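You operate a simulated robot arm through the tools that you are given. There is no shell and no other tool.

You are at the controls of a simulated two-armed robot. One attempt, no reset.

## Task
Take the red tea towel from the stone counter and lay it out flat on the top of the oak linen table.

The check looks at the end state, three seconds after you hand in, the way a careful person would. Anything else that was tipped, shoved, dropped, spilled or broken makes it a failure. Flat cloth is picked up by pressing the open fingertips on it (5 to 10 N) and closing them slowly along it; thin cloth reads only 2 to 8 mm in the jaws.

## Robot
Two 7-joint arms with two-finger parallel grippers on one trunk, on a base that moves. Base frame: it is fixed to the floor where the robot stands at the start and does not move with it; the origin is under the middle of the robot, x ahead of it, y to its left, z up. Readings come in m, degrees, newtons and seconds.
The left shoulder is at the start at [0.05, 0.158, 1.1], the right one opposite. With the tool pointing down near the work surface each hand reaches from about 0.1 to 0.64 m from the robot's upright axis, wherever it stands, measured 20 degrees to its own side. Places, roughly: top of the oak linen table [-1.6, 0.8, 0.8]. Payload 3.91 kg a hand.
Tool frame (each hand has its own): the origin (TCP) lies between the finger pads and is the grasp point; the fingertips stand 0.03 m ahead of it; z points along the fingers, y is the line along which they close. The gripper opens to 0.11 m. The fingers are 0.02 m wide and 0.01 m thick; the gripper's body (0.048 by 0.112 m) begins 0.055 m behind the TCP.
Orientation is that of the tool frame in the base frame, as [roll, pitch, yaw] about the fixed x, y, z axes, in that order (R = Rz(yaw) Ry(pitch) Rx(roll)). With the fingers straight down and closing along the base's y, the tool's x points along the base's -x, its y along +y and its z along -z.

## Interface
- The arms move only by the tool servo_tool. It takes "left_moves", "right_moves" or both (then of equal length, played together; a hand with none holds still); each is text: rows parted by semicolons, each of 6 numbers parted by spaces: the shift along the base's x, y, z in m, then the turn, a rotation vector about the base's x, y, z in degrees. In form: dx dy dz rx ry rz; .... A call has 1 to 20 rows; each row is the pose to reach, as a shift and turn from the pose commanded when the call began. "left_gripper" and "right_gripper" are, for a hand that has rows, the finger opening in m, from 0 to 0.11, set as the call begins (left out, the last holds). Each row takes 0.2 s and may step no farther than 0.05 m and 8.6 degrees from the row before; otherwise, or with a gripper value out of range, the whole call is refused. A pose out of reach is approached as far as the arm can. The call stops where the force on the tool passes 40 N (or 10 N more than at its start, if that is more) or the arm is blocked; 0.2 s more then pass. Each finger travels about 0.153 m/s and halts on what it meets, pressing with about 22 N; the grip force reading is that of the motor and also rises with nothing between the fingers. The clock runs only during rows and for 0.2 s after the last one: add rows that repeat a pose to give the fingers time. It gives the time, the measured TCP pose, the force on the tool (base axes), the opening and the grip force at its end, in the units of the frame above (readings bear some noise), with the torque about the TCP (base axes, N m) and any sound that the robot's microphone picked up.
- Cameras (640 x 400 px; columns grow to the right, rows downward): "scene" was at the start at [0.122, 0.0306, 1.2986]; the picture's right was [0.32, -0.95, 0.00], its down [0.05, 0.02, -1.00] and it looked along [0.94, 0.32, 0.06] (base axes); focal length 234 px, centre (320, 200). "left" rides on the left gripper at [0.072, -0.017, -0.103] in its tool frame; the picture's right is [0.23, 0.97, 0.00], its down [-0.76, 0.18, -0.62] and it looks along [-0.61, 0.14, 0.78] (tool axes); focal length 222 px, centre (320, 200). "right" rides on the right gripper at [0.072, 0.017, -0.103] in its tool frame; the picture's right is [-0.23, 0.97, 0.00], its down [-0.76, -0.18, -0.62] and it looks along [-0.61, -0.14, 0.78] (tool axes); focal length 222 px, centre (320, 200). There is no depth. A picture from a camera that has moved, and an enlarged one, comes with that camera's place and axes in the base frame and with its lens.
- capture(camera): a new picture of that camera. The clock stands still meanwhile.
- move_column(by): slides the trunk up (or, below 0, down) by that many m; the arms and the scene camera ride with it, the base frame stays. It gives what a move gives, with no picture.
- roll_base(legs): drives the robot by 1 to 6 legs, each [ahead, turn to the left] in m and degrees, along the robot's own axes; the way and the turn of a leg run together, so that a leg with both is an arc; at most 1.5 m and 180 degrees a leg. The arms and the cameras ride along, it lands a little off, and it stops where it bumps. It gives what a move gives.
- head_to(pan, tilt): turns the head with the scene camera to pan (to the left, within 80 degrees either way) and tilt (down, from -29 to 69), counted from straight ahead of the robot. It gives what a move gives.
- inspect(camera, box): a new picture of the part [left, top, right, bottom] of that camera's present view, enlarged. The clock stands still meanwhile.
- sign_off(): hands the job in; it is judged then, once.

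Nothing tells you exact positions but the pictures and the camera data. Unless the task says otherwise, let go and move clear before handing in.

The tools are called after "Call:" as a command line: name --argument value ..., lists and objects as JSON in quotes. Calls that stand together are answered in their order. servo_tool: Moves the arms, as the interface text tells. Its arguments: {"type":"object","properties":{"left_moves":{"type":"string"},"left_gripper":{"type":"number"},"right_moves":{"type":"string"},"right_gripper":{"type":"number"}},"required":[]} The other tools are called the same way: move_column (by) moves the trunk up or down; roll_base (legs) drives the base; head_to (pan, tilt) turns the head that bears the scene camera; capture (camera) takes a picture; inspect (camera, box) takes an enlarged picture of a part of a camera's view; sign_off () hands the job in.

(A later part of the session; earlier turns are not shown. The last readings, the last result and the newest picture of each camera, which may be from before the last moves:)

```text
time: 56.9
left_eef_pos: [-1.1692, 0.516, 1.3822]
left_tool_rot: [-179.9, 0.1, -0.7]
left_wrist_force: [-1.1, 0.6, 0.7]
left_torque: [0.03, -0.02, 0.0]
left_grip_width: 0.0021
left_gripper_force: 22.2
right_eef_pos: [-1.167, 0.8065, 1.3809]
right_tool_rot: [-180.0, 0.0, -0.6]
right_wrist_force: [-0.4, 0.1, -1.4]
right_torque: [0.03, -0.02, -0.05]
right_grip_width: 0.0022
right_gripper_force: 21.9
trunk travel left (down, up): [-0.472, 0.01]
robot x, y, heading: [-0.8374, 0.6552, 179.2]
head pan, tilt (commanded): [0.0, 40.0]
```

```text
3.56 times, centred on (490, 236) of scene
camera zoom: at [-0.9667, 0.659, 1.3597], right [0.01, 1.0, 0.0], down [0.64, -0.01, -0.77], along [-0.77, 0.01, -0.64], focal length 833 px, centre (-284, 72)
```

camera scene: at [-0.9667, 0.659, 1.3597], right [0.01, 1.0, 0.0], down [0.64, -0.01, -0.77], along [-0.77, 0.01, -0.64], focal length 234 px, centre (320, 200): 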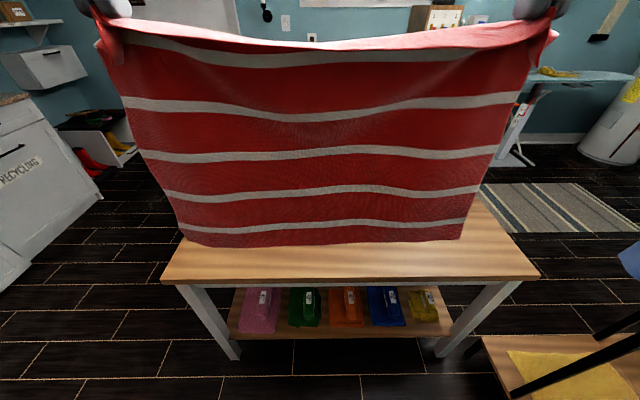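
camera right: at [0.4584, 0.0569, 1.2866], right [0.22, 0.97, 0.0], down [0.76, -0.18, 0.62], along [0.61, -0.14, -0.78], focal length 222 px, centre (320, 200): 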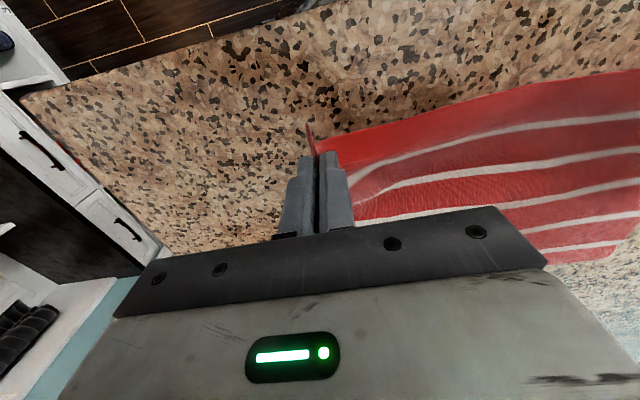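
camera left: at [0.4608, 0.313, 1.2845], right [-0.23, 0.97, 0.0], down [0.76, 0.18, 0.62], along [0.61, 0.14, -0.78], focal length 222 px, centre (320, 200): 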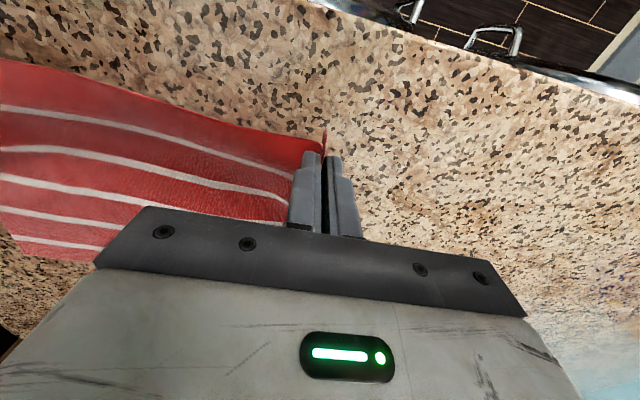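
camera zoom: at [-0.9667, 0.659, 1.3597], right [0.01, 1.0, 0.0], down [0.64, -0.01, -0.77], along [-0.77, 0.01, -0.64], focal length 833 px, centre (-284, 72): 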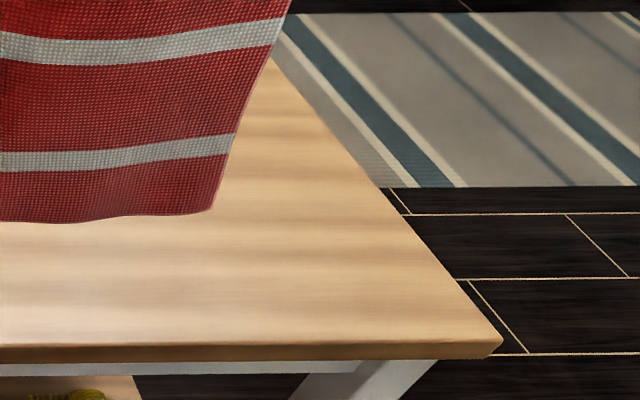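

Next I lower the trunk by 0.13 m; that brings the arms to working height and gives me a second sight line to measure the table's height.

Call:
move_column --by -0.13

Call:
capture --camera "scene"

Call:
inspect --camera "scene" --box '[80, 180, 400, 380]'

Call:
inspect --camera "scene" --box '[320, 180, 640, 380]'

```text
time: 58.5
left_eef_pos: [-1.1694, 0.5152, 1.2519]
left_tool_rot: [-179.9, 0.0, -0.6]
left_wrist_force: [0.7, 0.6, -0.1]
left_torque: [0.05, -0.01, -0.02]
left_grip_width: 0.0019
left_gripper_force: 22.0
right_eef_pos: [-1.1673, 0.8081, 1.2503]
right_tool_rot: [-179.9, 0.1, -0.7]
right_wrist_force: [-0.3, -0.8, -0.3]
right_torque: [0.0, 0.02, -0.02]
right_grip_width: 0.0021
right_gripper_force: 22.0
trunk travel left (down, up): [-0.342, 0.14]
robot x, y, heading: [-0.8401, 0.6549, 179.3]
head pan, tilt (commanded): [0.0, 40.0]
```

```text
taken
camera scene: at [-0.9666, 0.6592, 1.2298], right [0.01, 1.0, 0.0], down [0.64, -0.01, -0.77], along [-0.77, 0.01, -0.64], focal length 234 px, centre (320, 200)
```

scene: 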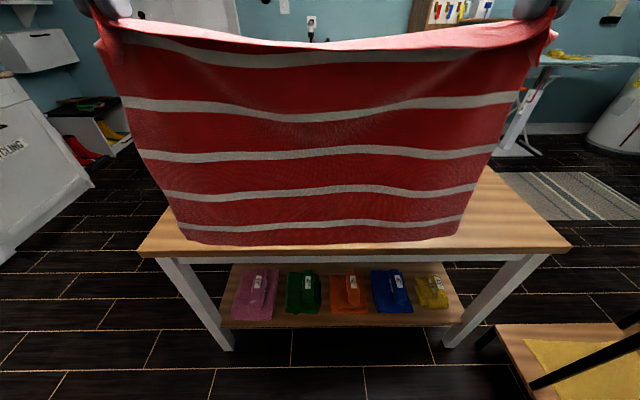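

```text
2.00 times, centred on (240, 280) of scene
camera zoom: at [-0.9666, 0.6592, 1.2298], right [0.01, 1.0, 0.0], down [0.64, -0.01, -0.77], along [-0.77, 0.01, -0.64], focal length 468 px, centre (480, 40)
```

zoom: 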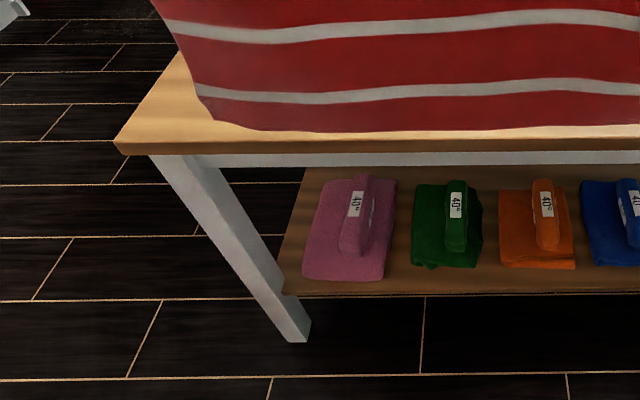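

```text
2.00 times, centred on (480, 280) of scene
camera zoom: at [-0.9666, 0.6592, 1.2298], right [0.01, 1.0, 0.0], down [0.64, -0.01, -0.77], along [-0.77, 0.01, -0.64], focal length 468 px, centre (0, 40)
```

zoom: 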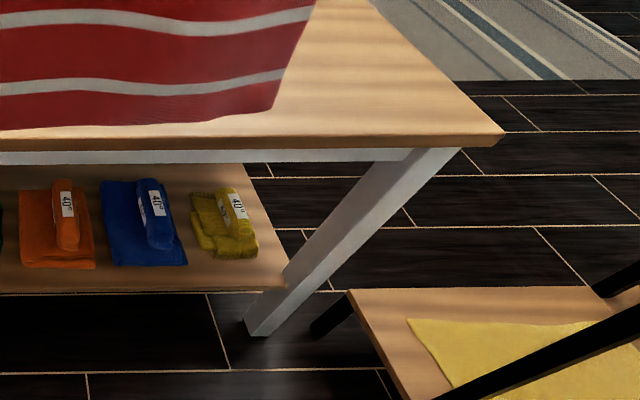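

The two sight lines put the tabletop at z ≈ 0.755, near edge x ≈ −1.336, far edge about −1.93, y from 0.21 to 1.30. I raise the trunk again for reach and roll 0.17 m closer.

Call:
move_column --by 0.12

Call:
roll_base --legs '[[0.1, 0.7]]'

Call:
capture --camera "scene"

```text
time: 60.0
left_eef_pos: [-1.1696, 0.5165, 1.3722]
left_tool_rot: [-179.9, 0.0, -0.8]
left_wrist_force: [0.2, -0.1, 0.4]
left_torque: [0.01, -0.01, -0.04]
left_grip_width: 0.0021
left_gripper_force: 22.3
right_eef_pos: [-1.1671, 0.8072, 1.3712]
right_tool_rot: [179.9, 0.0, -0.8]
right_wrist_force: [-0.1, 0.1, 0.0]
right_torque: [-0.01, 0.0, -0.05]
right_grip_width: 0.0023
right_gripper_force: 22.2
trunk travel left (down, up): [-0.462, 0.02]
robot x, y, heading: [-0.8429, 0.6519, 179.3]
head pan, tilt (commanded): [0.0, 40.0]
```

```text
time: 61.2
left_eef_pos: [-1.2687, 0.5137, 1.3711]
left_tool_rot: [-179.9, 0.0, -0.1]
left_wrist_force: [-0.4, -0.1, -0.3]
left_torque: [0.0, -0.05, -0.04]
left_grip_width: 0.002
left_gripper_force: 22.3
right_eef_pos: [-1.2706, 0.8048, 1.3709]
right_tool_rot: [-179.9, 0.0, -0.1]
right_wrist_force: [-0.5, -0.5, -0.2]
right_torque: [-0.01, -0.01, 0.01]
right_grip_width: 0.0025
right_gripper_force: 22.3
trunk travel left (down, up): [-0.462, 0.02]
robot x, y, heading: [-0.9397, 0.6567, 180.3]
head pan, tilt (commanded): [0.0, 40.0]
```

```text
taken
camera scene: at [-1.0676, 0.6583, 1.3496], right [0.0, 1.0, 0.0], down [0.64, 0.0, -0.77], along [-0.77, 0.0, -0.64], focal length 234 px, centre (320, 200)
```

scene: 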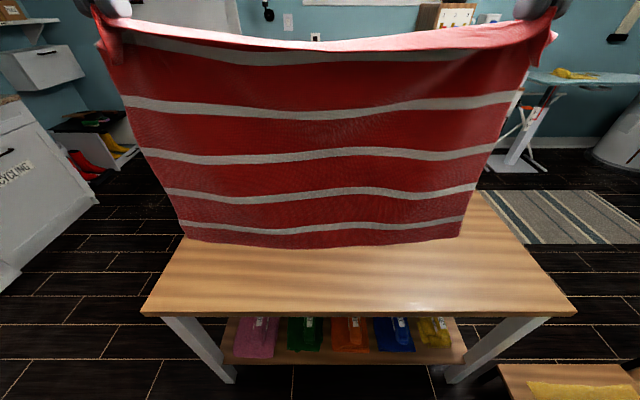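

The measure holds: near edge x ≈ −1.337. I roll the last 0.07 m, stopping about 0.33 m short of the edge.

Call:
roll_base --legs '[[0.07, -0.3]]'

```text
time: 62.2
left_eef_pos: [-1.3392, 0.5161, 1.3722]
left_tool_rot: [-179.9, 0.1, -0.4]
left_wrist_force: [-0.6, 0.4, 0.2]
left_torque: [0.0, -0.05, -0.05]
left_grip_width: 0.002
left_gripper_force: 22.1
right_eef_pos: [-1.3399, 0.8081, 1.3701]
right_tool_rot: [179.9, 0.0, -0.5]
right_wrist_force: [-0.8, -0.5, -0.2]
right_torque: [0.01, -0.01, -0.04]
right_grip_width: 0.002
right_gripper_force: 21.9
trunk travel left (down, up): [-0.462, 0.02]
robot x, y, heading: [-1.0113, 0.6561, 179.5]
head pan, tilt (commanded): [0.0, 40.0]
```

I am parked 0.33 m from the table. I now reach forward and down over the table with the hands tilting forward, keeping the hanging hem above the tabletop.

Call:
servo_tool --left_moves "-0.03 0 -0.032 0 3 0; -0.06 0 -0.064 0 6 0; -0.09 0 -0.096 0 9 0; -0.12 0 -0.128 0 12 0; -0.15 0 -0.16 0 15 0; -0.18 0 -0.19 0 18 0; -0.21 0 -0.22 0 20 0; -0.21 0 -0.22 0 20 0" --right_moves "-0.03 0 -0.032 0 3 0; -0.06 0 -0.064 0 6 0; -0.09 0 -0.096 0 9 0; -0.12 0 -0.128 0 12 0; -0.15 0 -0.16 0 15 0; -0.18 0 -0.19 0 18 0; -0.21 0 -0.22 0 20 0; -0.21 0 -0.22 0 20 0"

Call:
capture --camera "scene"

```text
time: 64.0
left_eef_pos: [-1.5471, 0.5139, 1.1503]
left_tool_rot: [-179.9, 20.3, -0.4]
left_wrist_force: [-0.6, 0.0, 0.4]
left_torque: [0.0, -0.02, 0.0]
left_grip_width: 0.0018
left_gripper_force: 22.0
right_eef_pos: [-1.5476, 0.8051, 1.1533]
right_tool_rot: [179.7, 20.2, -0.4]
right_wrist_force: [0.9, -0.2, -0.7]
right_torque: [-0.03, -0.01, -0.04]
right_grip_width: 0.0024
right_gripper_force: 22.5
trunk travel left (down, up): [-0.462, 0.02]
robot x, y, heading: [-1.0115, 0.6557, 179.4]
head pan, tilt (commanded): [0.0, 40.0]
```

```text
taken
camera scene: at [-1.1366, 0.6595, 1.3499], right [0.01, 1.0, 0.0], down [0.64, 0.0, -0.77], along [-0.77, 0.0, -0.64], focal length 234 px, centre (320, 200)
```

scene: 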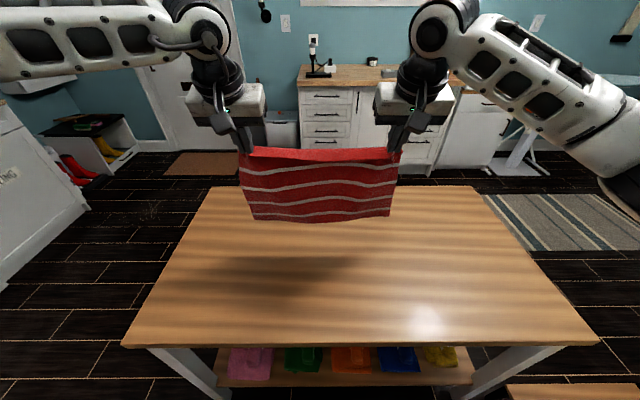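

The towel hangs over the table with the hem above it. I reach out further and lower to just above touch-down, tilting a little more.

Call:
servo_tool --left_moves "-0.03 0 -0.015 0 2 0; -0.06 0 -0.03 0 4 0; -0.09 0 -0.045 0 7 0; -0.12 0 -0.055 0 10 0; -0.15 0 -0.065 0 12 0; -0.15 0 -0.065 0 12 0; -0.15 0 -0.065 0 12 0" --right_moves "-0.03 0 -0.015 0 2 0; -0.06 0 -0.03 0 4 0; -0.09 0 -0.045 0 7 0; -0.12 0 -0.055 0 10 0; -0.15 0 -0.065 0 12 0; -0.15 0 -0.065 0 12 0; -0.15 0 -0.065 0 12 0"

Call:
capture --camera "scene"

Call:
inspect --camera "scene" --box '[200, 110, 440, 260]'

```text
time: 65.6
left_eef_pos: [-1.6306, 0.4603, 1.1039]
left_tool_rot: [179.8, 32.0, -0.3]
left_wrist_force: [-0.2, 1.1, -0.1]
left_torque: [0.03, 0.02, 0.02]
left_grip_width: 0.0019
left_gripper_force: 21.9
left hand out of reach, approached as far as the arm can: row 1, 2, 3, 4, 5, 6, 7
right_eef_pos: [-1.6996, 0.8084, 1.0887]
right_tool_rot: [179.9, 32.1, -0.5]
right_wrist_force: [-0.2, 0.4, -0.3]
right_torque: [-0.06, -0.02, 0.01]
right_grip_width: 0.0001
right_gripper_force: 21.9
trunk travel left (down, up): [-0.462, 0.02]
robot x, y, heading: [-1.009, 0.6578, 179.6]
head pan, tilt (commanded): [0.0, 40.0]
```

```text
taken
camera scene: at [-1.1377, 0.6592, 1.3497], right [0.01, 1.0, 0.0], down [0.64, 0.0, -0.77], along [-0.77, 0.0, -0.64], focal length 234 px, centre (320, 200)
```

scene: 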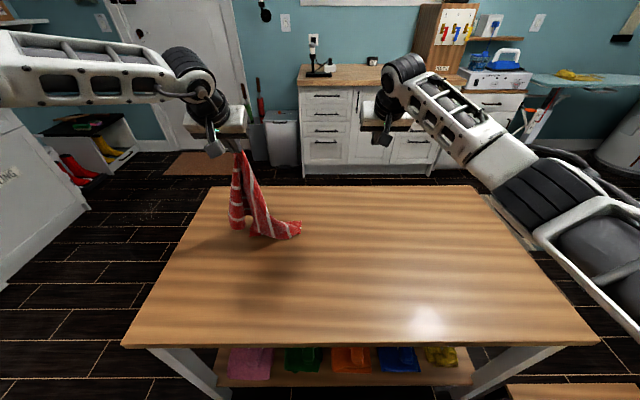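

```text
2.67 times, centred on (320, 185) of scene
camera zoom: at [-1.1377, 0.6592, 1.3497], right [0.01, 1.0, 0.0], down [0.64, 0.0, -0.77], along [-0.77, 0.0, -0.64], focal length 624 px, centre (320, 240)
```

zoom: 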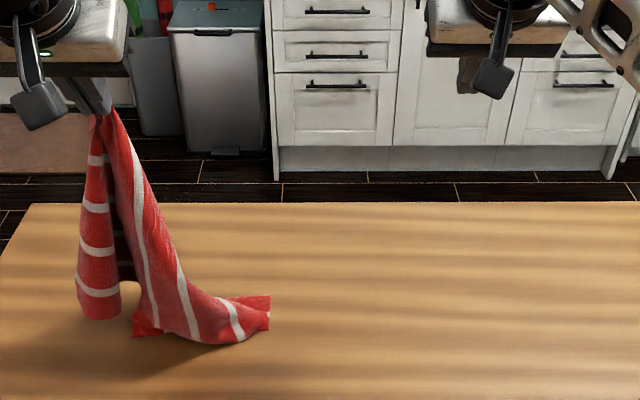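

The left hand was out of reach and drifted sideways, which pulled the towel out of the right hand; the left hand still holds its corner and the towel trails on the table. I'll draw both hands back into comfortable reach, upright, and then re-grasp the free corner with the right hand.

Call:
servo_tool --left_moves "0.02 0 0 0 -4 0; 0.05 0 0 0 -8 0; 0.08 0 0 0 -12 0; 0.11 0 0 0 -16 0; 0.14 0 0 0 -20 0; 0.17 0 0 0 -24 0; 0.19 0 0 0 -28 0; 0.21 0 0 0 -32 0; 0.21 0 0 0 -32 0" --right_moves "0.02 0.02 0 0 -4 0; 0.05 0.04 0 0 -8 0; 0.08 0.06 0 0 -12 0; 0.11 0.08 0 0 -16 0; 0.14 0.1 0 0 -20 0; 0.17 0.1 0 0 -24 0; 0.2 0.1 0 0 -28 0; 0.22 0.1 0 0 -32 0; 0.22 0.1 0 0 -32 0" --right_gripper 0.03

Call:
capture --camera "scene"

Call:
inspect --camera "scene" --box '[160, 140, 480, 340]'

Call:
capture --camera "left"

Call:
capture --camera "right"

```text
time: 67.6
left_eef_pos: [-1.4169, 0.4611, 1.1019]
left_tool_rot: [-179.8, 0.1, -0.4]
left_wrist_force: [0.0, -0.8, 0.7]
left_torque: [0.0, 0.0, 0.03]
left_grip_width: 0.0022
left_gripper_force: 22.2
right_eef_pos: [-1.4792, 0.9069, 1.0842]
right_tool_rot: [-180.0, -0.1, -0.4]
right_wrist_force: [0.4, -0.3, 0.1]
right_torque: [0.01, 0.03, -0.04]
right_grip_width: 0.03
right_gripper_force: 0.0
trunk travel left (down, up): [-0.462, 0.02]
robot x, y, heading: [-1.0093, 0.6551, 179.5]
head pan, tilt (commanded): [0.0, 40.0]
```

```text
taken
camera scene: at [-1.1377, 0.6593, 1.3497], right [0.01, 1.0, 0.0], down [0.64, 0.0, -0.77], along [-0.77, 0.0, -0.64], focal length 234 px, centre (320, 200)
```

scene: 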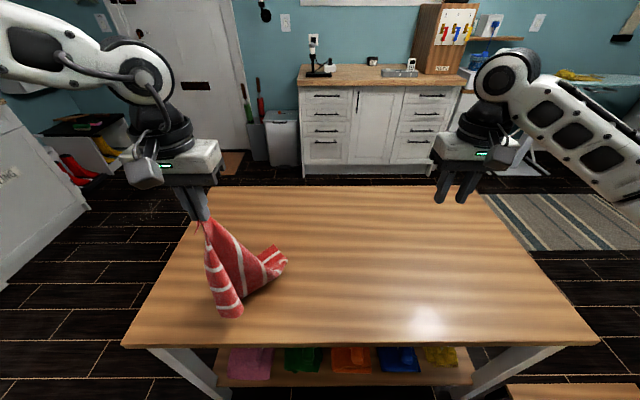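

```text
2.00 times, centred on (320, 240) of scene
camera zoom: at [-1.1377, 0.6593, 1.3497], right [0.01, 1.0, 0.0], down [0.64, 0.0, -0.77], along [-0.77, 0.0, -0.64], focal length 468 px, centre (320, 120)
```

zoom: 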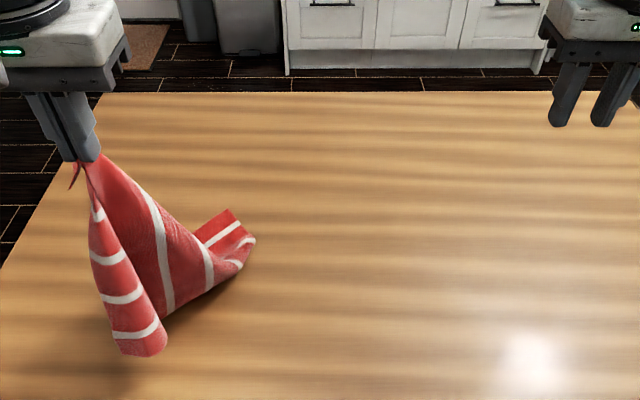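

```text
taken
camera left: at [-1.3445, 0.4775, 1.2059], right [0.22, -0.98, 0.0], down [-0.76, -0.17, 0.62], along [-0.61, -0.14, -0.78], focal length 222 px, centre (320, 200)
```

left: 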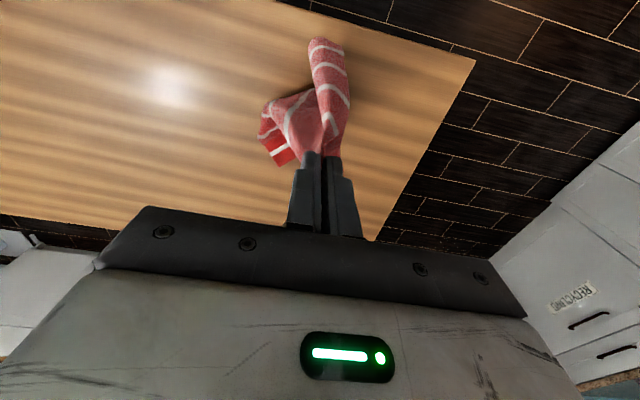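

```text
taken
camera right: at [-1.4083, 0.8909, 1.1896], right [-0.23, -0.97, 0.0], down [-0.76, 0.18, 0.62], along [-0.61, 0.14, -0.78], focal length 222 px, centre (320, 200)
```

right: 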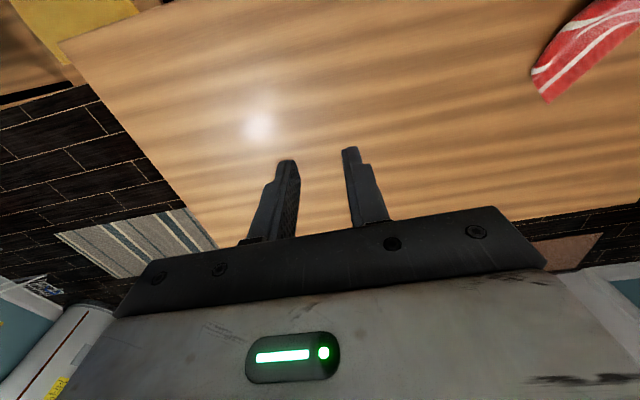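

The left hand holds its corner at (−1.42, 0.46) and the other end trails to the right on the table. I look closely at the loose end to find the free corner.

Call:
inspect --camera "scene" --box '[190, 210, 310, 330]'

Call:
inspect --camera "left" --box '[240, 20, 380, 180]'

Call:
inspect --camera "right" --box '[500, 0, 640, 110]'

```text
3.33 times, centred on (250, 270) of scene
camera zoom: at [-1.1377, 0.6593, 1.3497], right [0.01, 1.0, 0.0], down [0.64, 0.0, -0.77], along [-0.77, 0.0, -0.64], focal length 781 px, centre (553, -33)
```

zoom: 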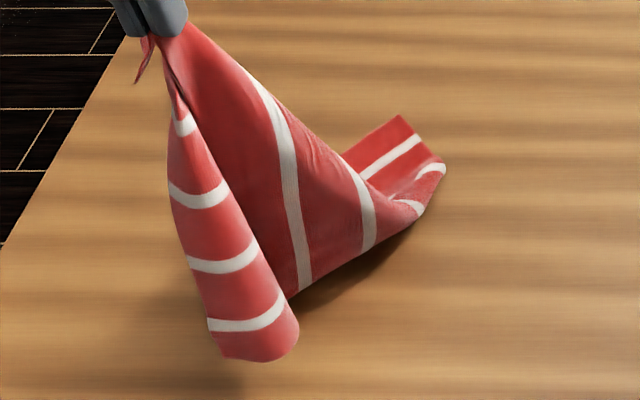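

```text
2.50 times, centred on (310, 100) of left
camera zoom: at [-1.3445, 0.4775, 1.2059], right [0.22, -0.98, 0.0], down [-0.76, -0.17, 0.62], along [-0.61, -0.14, -0.78], focal length 555 px, centre (345, 450)
```

zoom: 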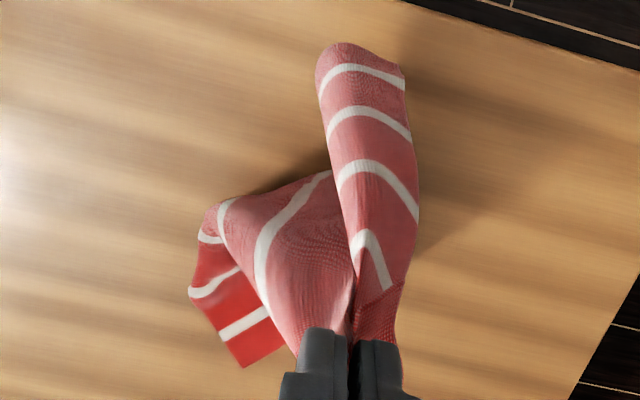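

```text
3.64 times, centred on (570, 55) of right
camera zoom: at [-1.4083, 0.8909, 1.1896], right [-0.23, -0.97, 0.0], down [-0.76, 0.18, 0.62], along [-0.61, 0.14, -0.78], focal length 808 px, centre (-589, 727)
```

zoom: 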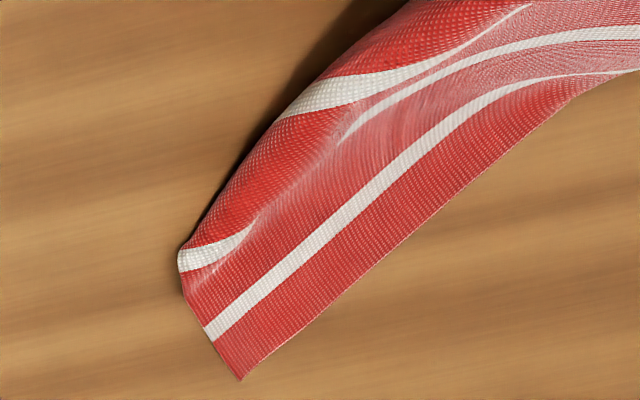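

The far end on the table seems to be the corner diagonal to the one I hold, and the adjacent corner is hidden. I'll lift the towel clear so it hangs freely from the left hand and look at it again.

Call:
servo_tool --left_moves "0.01 0.005 0.03 0 0 0; 0.02 0.01 0.06 0 0 0; 0.03 0.015 0.09 0 0 0; 0.04 0.02 0.12 0 0 0; 0.05 0.02 0.15 0 0 0; 0.06 0.02 0.18 0 0 0; 0.06 0.02 0.2 0 0 0; 0.06 0.02 0.2 0 0 0; 0.06 0.02 0.2 0 0 0; 0.06 0.02 0.2 0 0 0; 0.06 0.02 0.2 0 0 0"

Call:
capture --camera "scene"

Call:
capture --camera "right"

```text
time: 70.0
left_eef_pos: [-1.3573, 0.4824, 1.3034]
left_tool_rot: [-179.8, 0.1, -0.4]
left_wrist_force: [0.2, 0.9, 0.4]
left_torque: [0.0, -0.01, 0.01]
left_grip_width: 0.0019
left_gripper_force: 22.1
right_eef_pos: [-1.4792, 0.9086, 1.0852]
right_tool_rot: [-180.0, 0.0, -0.4]
right_wrist_force: [-0.2, 0.0, -0.5]
right_torque: [-0.02, 0.02, -0.02]
right_grip_width: 0.0299
right_gripper_force: 0.2
trunk travel left (down, up): [-0.462, 0.02]
robot x, y, heading: [-1.0119, 0.6568, 179.5]
head pan, tilt (commanded): [0.0, 40.0]
```

```text
taken
camera scene: at [-1.1375, 0.6593, 1.3497], right [0.01, 1.0, 0.0], down [0.64, 0.0, -0.77], along [-0.77, 0.0, -0.64], focal length 234 px, centre (320, 200)
```

scene: 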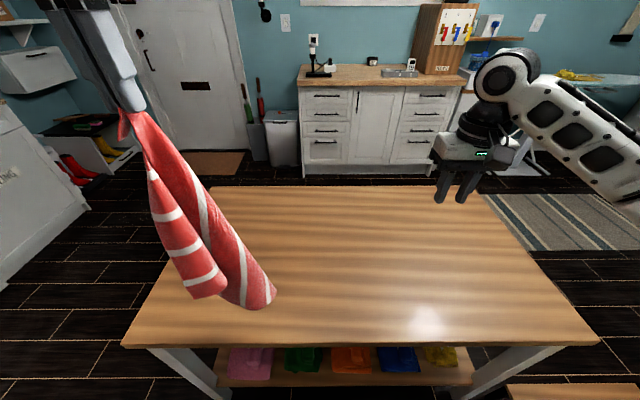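

```text
taken
camera right: at [-1.4084, 0.8909, 1.1896], right [-0.23, -0.97, 0.0], down [-0.76, 0.18, 0.62], along [-0.61, 0.14, -0.78], focal length 222 px, centre (320, 200)
```

right: 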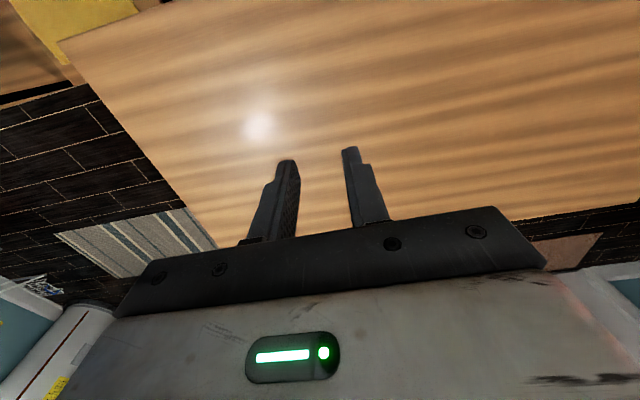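

The towel hangs free from one corner. I turn the left wrist to see the hanging towel's other side.

Call:
servo_tool --left_moves "0 0 0 0 0 8; 0 0 0 0 0 16; 0 0 0 0 0 24; 0 0 0 0 0 32; 0 0 0 0 0 40; 0 0 0 0 0 48; 0 0 0 0 0 56; 0 0 0 0 0 64; 0 0 0 0 0 72; 0 0 0 0 0 80; 0 0 0 0 0 88; 0 0 0 0 0 88; 0 0 0 0 0 88; 0 0 0 0 0 88; 0 0 0 0 0 88"

Call:
inspect --camera "scene" --box '[80, 60, 400, 340]'

```text
time: 73.2
left_eef_pos: [-1.3585, 0.4835, 1.3027]
left_tool_rot: [-179.9, 0.1, 87.7]
left_wrist_force: [0.0, 0.2, -0.4]
left_torque: [0.01, -0.02, 0.03]
left_grip_width: 0.0018
left_gripper_force: 21.8
right_eef_pos: [-1.4797, 0.9088, 1.0845]
right_tool_rot: [180.0, 0.2, -0.3]
right_wrist_force: [0.0, 0.6, -0.1]
right_torque: [-0.03, 0.02, 0.0]
right_grip_width: 0.0301
right_gripper_force: 0.0
trunk travel left (down, up): [-0.462, 0.02]
robot x, y, heading: [-1.0055, 0.6566, 179.7]
head pan, tilt (commanded): [0.0, 40.0]
```

```text
1.43 times, centred on (240, 200) of scene
camera zoom: at [-1.1375, 0.6593, 1.3497], right [0.01, 1.0, 0.0], down [0.64, 0.0, -0.77], along [-0.77, 0.0, -0.64], focal length 335 px, centre (434, 200)
```

zoom: 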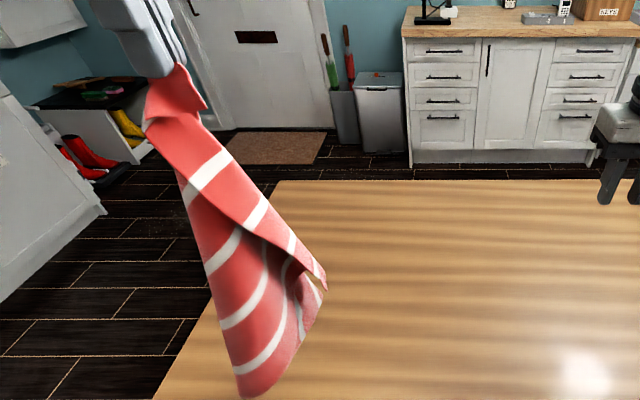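

I see the short side edge from the held corner on this side. I turn the wrist the other way to look for the adjacent long-hem corner.

Call:
servo_tool --left_moves "0 0 0 0 0 -8.5; 0 0 0 0 0 -17; 0 0 0 0 0 -25.5; 0 0 0 0 0 -34; 0 0 0 0 0 -42.5; 0 0 0 0 0 -51; 0 0 0 0 0 -59.5; 0 0 0 0 0 -68; 0 0 0 0 0 -76.5; 0 0 0 0 0 -85; 0 0 0 0 0 -93.5; 0 0 0 0 0 -102; 0 0 0 0 0 -110.5; 0 0 0 0 0 -119; 0 0 0 0 0 -127.5; 0 0 0 0 0 -136; 0 0 0 0 0 -144.5; 0 0 0 0 0 -153; 0 0 0 0 0 -161.5; 0 0 0 0 0 -170"

Call:
servo_tool --left_moves "0 0 0 0 0 0; 0 0 0 0 0 0; 0 0 0 0 0 0; 0 0 0 0 0 0"

Call:
inspect --camera "scene" --box '[80, 60, 400, 340]'

```text
time: 77.4
left_eef_pos: [-1.303, 0.5271, 1.2745]
left_tool_rot: [-179.9, 0.1, -82.4]
left_wrist_force: [-0.3, 0.2, -0.6]
left_torque: [0.01, -0.01, 0.01]
left_grip_width: 0.0019
left_gripper_force: 22.1
left hand out of reach, approached as far as the arm can: row 18, 19, 20
right_eef_pos: [-1.48, 0.9084, 1.0854]
right_tool_rot: [179.8, 0.2, -0.4]
right_wrist_force: [0.0, -0.1, -0.3]
right_torque: [-0.01, 0.02, 0.0]
right_grip_width: 0.0301
right_gripper_force: 0.1
trunk travel left (down, up): [-0.462, 0.02]
robot x, y, heading: [-1.0112, 0.6547, 179.6]
head pan, tilt (commanded): [0.0, 40.0]
```

```text
time: 78.4
left_eef_pos: [-1.3028, 0.5276, 1.2749]
left_tool_rot: [-179.8, 0.1, -82.3]
left_wrist_force: [0.8, 0.2, 0.9]
left_torque: [0.01, 0.01, 0.04]
left_grip_width: 0.002
left_gripper_force: 22.1
right_eef_pos: [-1.4803, 0.9068, 1.0858]
right_tool_rot: [-180.0, 0.1, -0.5]
right_wrist_force: [0.5, 0.7, 0.1]
right_torque: [0.02, 0.01, -0.01]
right_grip_width: 0.0302
right_gripper_force: 0.1
trunk travel left (down, up): [-0.462, 0.02]
robot x, y, heading: [-1.0139, 0.659, 179.6]
head pan, tilt (commanded): [0.0, 40.0]
```

```text
1.43 times, centred on (240, 200) of scene
camera zoom: at [-1.1375, 0.6593, 1.3497], right [0.01, 1.0, 0.0], down [0.64, 0.0, -0.77], along [-0.77, 0.0, -0.64], focal length 335 px, centre (434, 200)
```

zoom: 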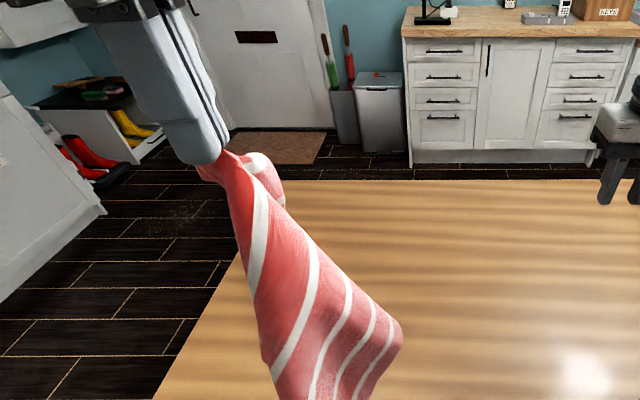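

The bottom of the towel is cut off in this view, so I take the whole picture.

Call:
inspect --camera "scene" --box '[120, 150, 420, 400]'

Call:
capture --camera "left"

```text
1.60 times, centred on (270, 275) of scene
camera zoom: at [-1.1375, 0.6593, 1.3497], right [0.01, 1.0, 0.0], down [0.64, 0.0, -0.77], along [-0.77, 0.0, -0.64], focal length 375 px, centre (400, 80)
```

zoom: 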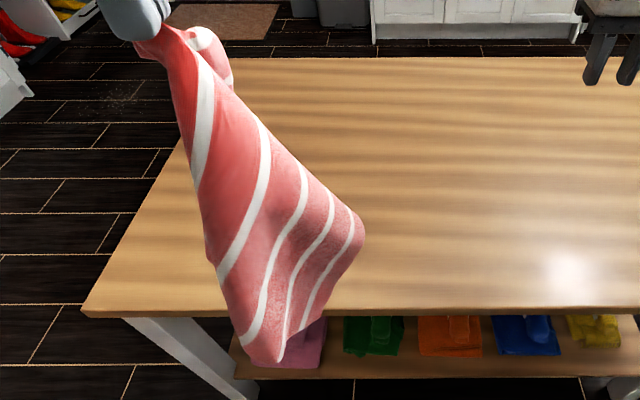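

```text
taken
camera left: at [-1.276, 0.457, 1.3769], right [-0.93, -0.36, 0.0], down [-0.28, 0.73, 0.62], along [-0.22, 0.58, -0.78], focal length 222 px, centre (320, 200)
```

left: 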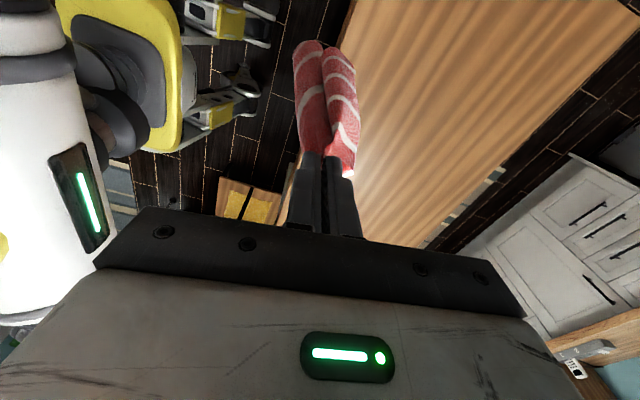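

Chasing the hidden corner in the air is unreliable. Instead I'll lay the towel down along its diagonal from right to left on the table, so all its corners come to rest where I can see them; first I turn the wrist back and move the hand right, with the right hand clear.

Call:
servo_tool --left_moves "-0.01 0.01 -0.003 0 0 8.2; -0.02 0.02 -0.006 0 0 16.4; -0.03 0.03 -0.01 0 0 24.6; -0.04 0.04 -0.01 0 0 32.8; -0.06 0.06 -0.01 0 0 41; -0.08 0.08 -0.01 0 0 49.2; -0.1 0.1 -0.015 0 0 57.4; -0.11 0.12 -0.015 0 0 65.6; -0.12 0.14 -0.02 0 0 73.8; -0.13 0.16 -0.02 0 0 82; -0.13 0.16 -0.02 0 0 82; -0.13 0.16 -0.02 0 0 82" --right_moves "0.01 0.02 0 0 0 0; 0.02 0.04 0.01 0 0 0; 0.03 0.06 0.02 0 0 0; 0.04 0.08 0.03 0 0 0; 0.05 0.1 0.04 0 0 0; 0.06 0.12 0.05 0 0 0; 0.07 0.14 0.06 0 0 0; 0.08 0.15 0.06 0 0 0; 0.08 0.15 0.06 0 0 0; 0.08 0.15 0.06 0 0 0; 0.08 0.15 0.06 0 0 0; 0.08 0.15 0.06 0 0 0"

Call:
capture --camera "scene"

```text
time: 81.0
left_eef_pos: [-1.3844, 0.5443, 1.2568]
left_tool_rot: [-179.9, 0.1, -0.2]
left_wrist_force: [-0.1, -0.2, -1.5]
left_torque: [0.0, -0.01, -0.01]
left_grip_width: 0.0017
left_gripper_force: 22.3
left hand out of reach, approached as far as the arm can: row 4, 5, 6, 7, 8, 9, 10, 11, 12
right_eef_pos: [-1.3987, 1.0577, 1.1464]
right_tool_rot: [-180.0, 0.1, -0.3]
right_wrist_force: [0.5, 0.4, -0.3]
right_torque: [0.04, 0.01, -0.01]
right_grip_width: 0.03
right_gripper_force: 0.1
trunk travel left (down, up): [-0.462, 0.02]
robot x, y, heading: [-1.011, 0.656, 179.5]
head pan, tilt (commanded): [0.0, 40.0]
```

```text
taken
camera scene: at [-1.1374, 0.6593, 1.3497], right [0.01, 1.0, 0.0], down [0.64, 0.0, -0.77], along [-0.77, 0.0, -0.64], focal length 234 px, centre (320, 200)
```

scene: 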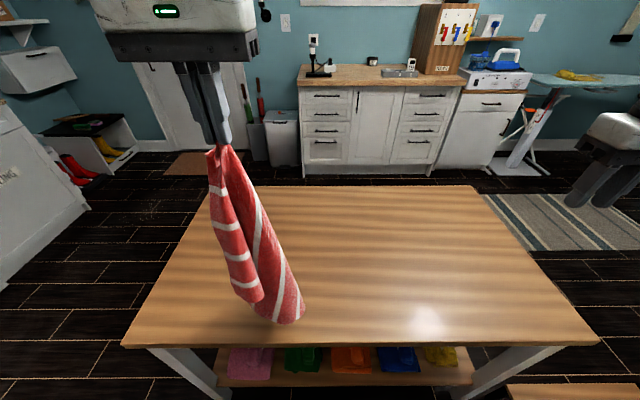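

The left arm can't go further right at this height. I lower first so the diagonal corner rests on the table, then slide right at lower height where reach is greater.

Call:
servo_tool --left_moves "-0.01 0 -0.03 0 0 0; -0.02 0 -0.06 0 0 0; -0.03 0.01 -0.09 0 0 0; -0.04 0.02 -0.12 0 0 0; -0.05 0.04 -0.15 0 0 0; -0.06 0.06 -0.17 0 0 0; -0.07 0.08 -0.18 0 0 0; -0.08 0.11 -0.19 0 0 0; -0.08 0.14 -0.2 0 0 0; -0.08 0.17 -0.2 0 0 0; -0.08 0.2 -0.2 0 0 0; -0.08 0.2 -0.2 0 0 0; -0.08 0.2 -0.2 0 0 0"

Call:
capture --camera "scene"

```text
time: 83.8
left_eef_pos: [-1.4015, 0.5555, 1.0811]
left_tool_rot: [-179.9, 0.2, -0.4]
left_wrist_force: [0.2, 0.7, -0.6]
left_torque: [0.03, 0.03, -0.06]
left_grip_width: 0.0022
left_gripper_force: 21.1
left hand out of reach, approached as far as the arm can: row 4, 5, 6, 7, 8, 9, 10, 11, 12, 13
right_eef_pos: [-1.4001, 1.058, 1.145]
right_tool_rot: [-179.9, 0.1, -0.3]
right_wrist_force: [0.3, -0.5, -0.2]
right_torque: [-0.01, 0.0, -0.01]
right_grip_width: 0.0301
right_gripper_force: 0.1
trunk travel left (down, up): [-0.462, 0.02]
robot x, y, heading: [-1.0124, 0.6559, 179.5]
head pan, tilt (commanded): [0.0, 40.0]
```

```text
taken
camera scene: at [-1.1375, 0.6593, 1.3497], right [0.01, 1.0, 0.0], down [0.64, 0.0, -0.77], along [-0.77, 0.0, -0.64], focal length 234 px, centre (320, 200)
```

scene: 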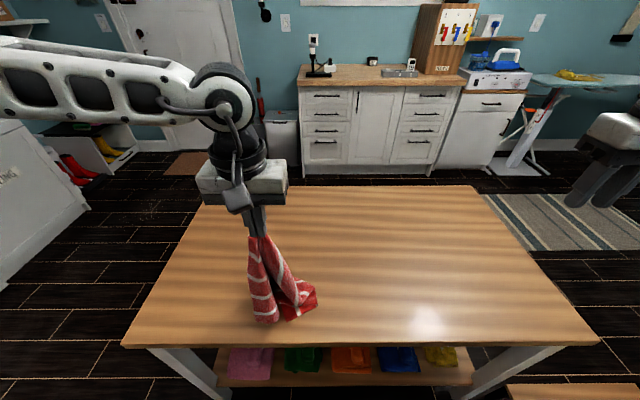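

The left arm is limited on that side. I'll lay the held corner down by moving left, forward and down, letting the diagonal corner stay on the table, then look at the spread.

Call:
servo_tool --left_moves "-0.01 -0.03 -0.03 0 0 0; -0.02 -0.06 -0.06 0 0 0; -0.03 -0.09 -0.09 0 0 0; -0.045 -0.12 -0.12 0 0 0; -0.06 -0.15 -0.15 0 0 0; -0.075 -0.18 -0.18 0 0 0; -0.09 -0.2 -0.21 0 0 0; -0.1 -0.22 -0.24 0 0 0; -0.11 -0.235 -0.265 0 0 0; -0.11 -0.235 -0.265 0 0 0"

Call:
capture --camera "scene"

Call:
inspect --camera "scene" --box '[140, 180, 380, 340]'

```text
time: 86.0
left_eef_pos: [-1.468, 0.3142, 0.8782]
left_tool_rot: [-179.9, 0.2, -0.4]
left_wrist_force: [-0.3, 0.8, 0.8]
left_torque: [0.01, -0.01, -0.03]
left_grip_width: 0.002
left_gripper_force: 22.0
left hand out of reach, approached as far as the arm can: row 6, 7, 8, 9, 10
right_eef_pos: [-1.4007, 1.0585, 1.1454]
right_tool_rot: [179.9, 0.2, -0.4]
right_wrist_force: [-0.7, 0.3, 0.6]
right_torque: [-0.02, -0.03, -0.04]
right_grip_width: 0.0301
right_gripper_force: 0.0
trunk travel left (down, up): [-0.462, 0.02]
robot x, y, heading: [-1.0089, 0.6561, 179.6]
head pan, tilt (commanded): [0.0, 40.0]
```

```text
taken
camera scene: at [-1.1375, 0.6594, 1.3497], right [0.01, 1.0, 0.0], down [0.64, 0.0, -0.77], along [-0.77, 0.0, -0.64], focal length 234 px, centre (320, 200)
```

scene: 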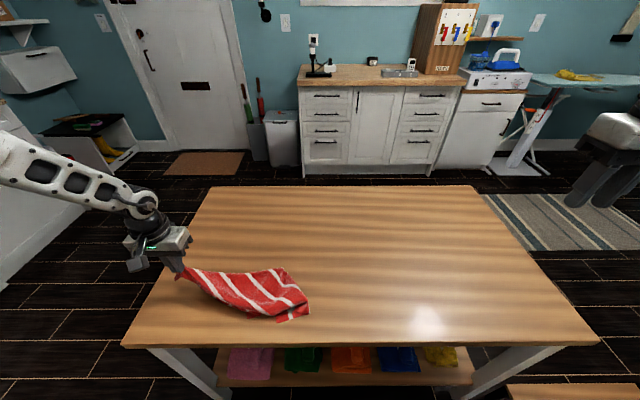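

```text
2.50 times, centred on (260, 260) of scene
camera zoom: at [-1.1375, 0.6594, 1.3497], right [0.01, 1.0, 0.0], down [0.64, 0.0, -0.77], along [-0.77, 0.0, -0.64], focal length 586 px, centre (470, 50)
```

zoom: 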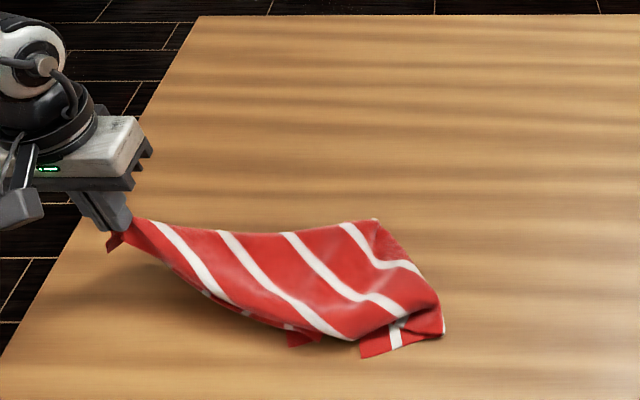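

The towel now lies partly spread, with a short edge running from the held corner to a visible corner at about (−1.535, 0.55). I lower the trunk so the held corner comes down near the tabletop.

Call:
move_column --by -0.075

Call:
inspect --camera "scene" --box '[120, 180, 400, 360]'

Call:
capture --camera "left"

```text
time: 87.1
left_eef_pos: [-1.4667, 0.3149, 0.8041]
left_tool_rot: [-179.9, 0.1, -0.3]
left_wrist_force: [-0.1, 0.0, -0.2]
left_torque: [0.02, 0.0, -0.01]
left_grip_width: 0.0019
left_gripper_force: 21.8
right_eef_pos: [-1.3996, 1.0563, 1.071]
right_tool_rot: [180.0, 0.1, -0.3]
right_wrist_force: [-1.2, -0.2, 0.4]
right_torque: [0.02, -0.01, -0.01]
right_grip_width: 0.0299
right_gripper_force: 0.0
trunk travel left (down, up): [-0.387, 0.095]
robot x, y, heading: [-1.0121, 0.6542, 179.3]
head pan, tilt (commanded): [0.0, 40.0]
```

```text
2.22 times, centred on (260, 270) of scene
camera zoom: at [-1.1373, 0.6593, 1.2747], right [0.01, 1.0, 0.0], down [0.64, 0.0, -0.77], along [-0.77, 0.0, -0.64], focal length 520 px, centre (453, 44)
```

zoom: 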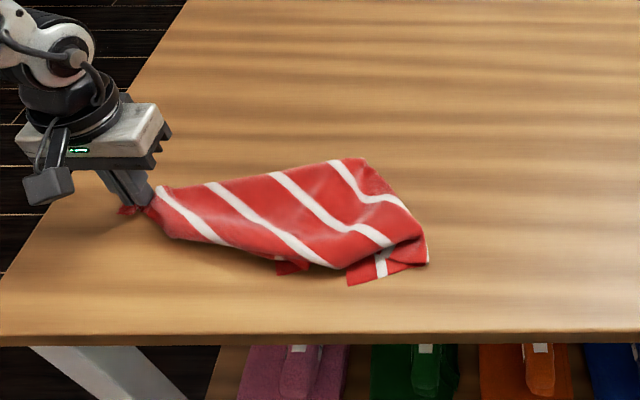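

```text
taken
camera left: at [-1.3935, 0.3307, 0.9069], right [0.22, -0.98, 0.0], down [-0.76, -0.17, 0.62], along [-0.61, -0.14, -0.78], focal length 222 px, centre (320, 200)
```

left: 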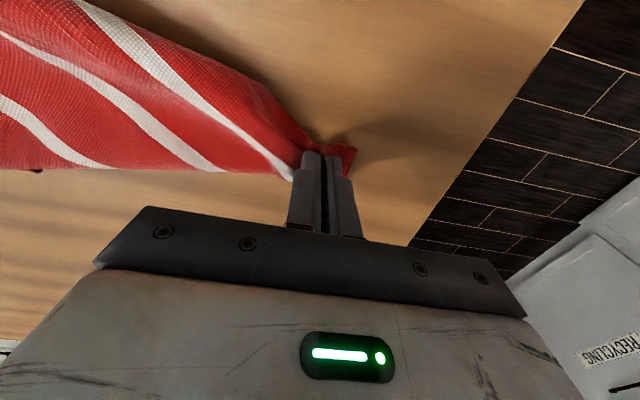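

The towel lies folded over with its long-side corners tucked under towards me; everything is off to my left, too far for good two-handed work. I release the corner here, lift the hands, and will re-park nearer the table and further left.

Call:
servo_tool --left_moves "0 0 -0.005 0 0 0; 0 0 -0.008 0 0 0; 0 0 -0.008 0 0 0"

Call:
servo_tool --left_moves "0 0 0 0 0 0; 0 0 0 0 0 0; 0 0 0 0 0 0" --left_gripper 0.04

Call:
servo_tool --left_moves "0.005 0 0.02 0 0 0; 0.01 0 0.06 0 0 0; 0.02 0 0.1 0 0 0; 0.03 0 0.15 0 0 0; 0.05 0 0.19 0 0 0; 0.08 0 0.23 0 0 0; 0.11 0 0.26 0 0 0; 0.13 0 0.29 0 0 0; 0.13 0 0.31 0 0 0" --right_moves "0.01 -0.02 0 0 0 0; 0.02 -0.05 0 0 0 0; 0.03 -0.08 0.01 0 0 0; 0.03 -0.11 0.02 0 0 0; 0.04 -0.14 0.03 0 0 0; 0.05 -0.17 0.04 0 0 0; 0.06 -0.2 0.05 0 0 0; 0.06 -0.23 0.05 0 0 0; 0.06 -0.23 0.05 0 0 0"

Call:
capture --camera "scene"

```text
time: 87.9
left_eef_pos: [-1.4642, 0.3151, 0.8014]
left_tool_rot: [-179.9, 0.1, -0.3]
left_wrist_force: [0.4, -0.3, -0.1]
left_torque: [0.02, -0.05, -0.02]
left_grip_width: 0.002
left_gripper_force: 22.1
left hand out of reach, approached as far as the arm can: row 1, 2, 3
right_eef_pos: [-1.3985, 1.0575, 1.0705]
right_tool_rot: [179.9, 0.1, -0.3]
right_wrist_force: [-0.3, 0.3, 0.5]
right_torque: [0.02, -0.02, -0.01]
right_grip_width: 0.03
right_gripper_force: 0.0
trunk travel left (down, up): [-0.387, 0.095]
robot x, y, heading: [-1.0129, 0.6567, 179.4]
head pan, tilt (commanded): [0.0, 40.0]
```

```text
time: 88.7
left_eef_pos: [-1.4632, 0.3142, 0.8023]
left_tool_rot: [-179.9, 0.1, -0.4]
left_wrist_force: [1.4, -0.1, 0.5]
left_torque: [0.01, 0.04, -0.01]
left_grip_width: 0.0401
left_gripper_force: 0.1
right_eef_pos: [-1.3992, 1.058, 1.0706]
right_tool_rot: [179.9, 0.1, -0.3]
right_wrist_force: [0.1, 1.1, -0.8]
right_torque: [0.01, -0.05, 0.02]
right_grip_width: 0.03
right_gripper_force: 0.1
trunk travel left (down, up): [-0.387, 0.095]
robot x, y, heading: [-1.0104, 0.6562, 180.0]
head pan, tilt (commanded): [0.0, 40.0]
```

```text
refused: row 4 steps farther than a row can; nothing moved
```

```text
taken
camera scene: at [-1.1375, 0.6593, 1.2747], right [0.01, 1.0, 0.0], down [0.64, 0.0, -0.77], along [-0.77, 0.0, -0.64], focal length 234 px, centre (320, 200)
```

scene: 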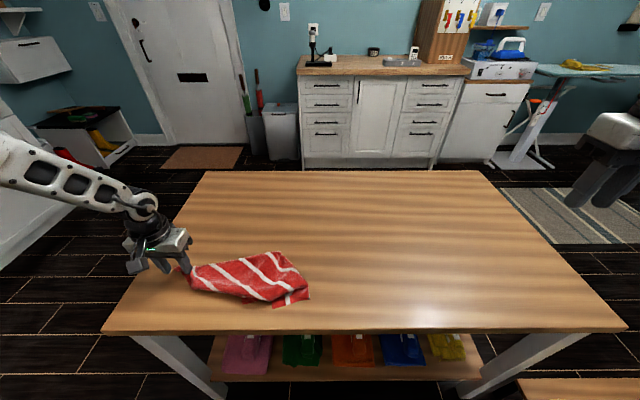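

The corner is released. I redo the lifting move with shorter steps.

Call:
servo_tool --left_moves "0.005 0 0.02 0 0 0; 0.01 0 0.06 0 0 0; 0.02 0 0.1 0 0 0; 0.03 0 0.14 0 0 0; 0.05 0 0.18 0 0 0; 0.07 0 0.22 0 0 0; 0.1 0 0.25 0 0 0; 0.12 0 0.28 0 0 0; 0.13 0 0.3 0 0 0" --right_moves "0.01 -0.02 0 0 0 0; 0.02 -0.05 0 0 0 0; 0.03 -0.08 0.01 0 0 0; 0.03 -0.11 0.02 0 0 0; 0.04 -0.14 0.03 0 0 0; 0.05 -0.17 0.04 0 0 0; 0.06 -0.2 0.05 0 0 0; 0.06 -0.23 0.05 0 0 0; 0.06 -0.23 0.05 0 0 0"

Call:
inspect --camera "scene" --box '[120, 200, 360, 350]'

Call:
capture --camera "left"

```text
time: 90.7
left_eef_pos: [-1.3342, 0.3142, 1.1041]
left_tool_rot: [-179.9, 0.0, -0.3]
left_wrist_force: [1.0, 0.6, -0.2]
left_torque: [-0.02, -0.05, 0.01]
left_grip_width: 0.0398
left_gripper_force: 0.1
right_eef_pos: [-1.3394, 0.8264, 1.1198]
right_tool_rot: [179.9, 0.1, -0.4]
right_wrist_force: [-0.3, -0.1, 1.0]
right_torque: [-0.01, 0.01, -0.03]
right_grip_width: 0.0302
right_gripper_force: 0.1
trunk travel left (down, up): [-0.387, 0.095]
robot x, y, heading: [-1.0098, 0.6569, 179.7]
head pan, tilt (commanded): [0.0, 40.0]
```

```text
2.67 times, centred on (240, 275) of scene
camera zoom: at [-1.1372, 0.6596, 1.2747], right [0.01, 1.0, 0.0], down [0.64, 0.0, -0.77], along [-0.77, 0.0, -0.64], focal length 624 px, centre (533, 0)
```

zoom: 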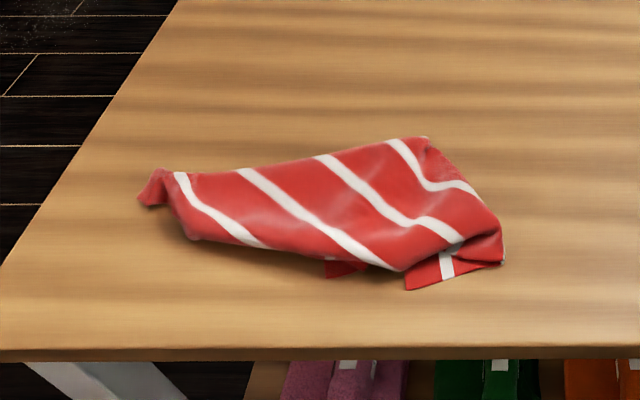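

```text
taken
camera left: at [-1.261, 0.3304, 1.2065], right [0.22, -0.98, 0.0], down [-0.76, -0.17, 0.62], along [-0.61, -0.14, -0.78], focal length 222 px, centre (320, 200)
```

left: 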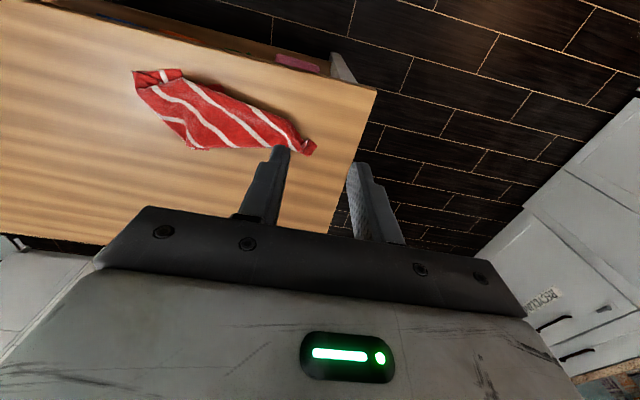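

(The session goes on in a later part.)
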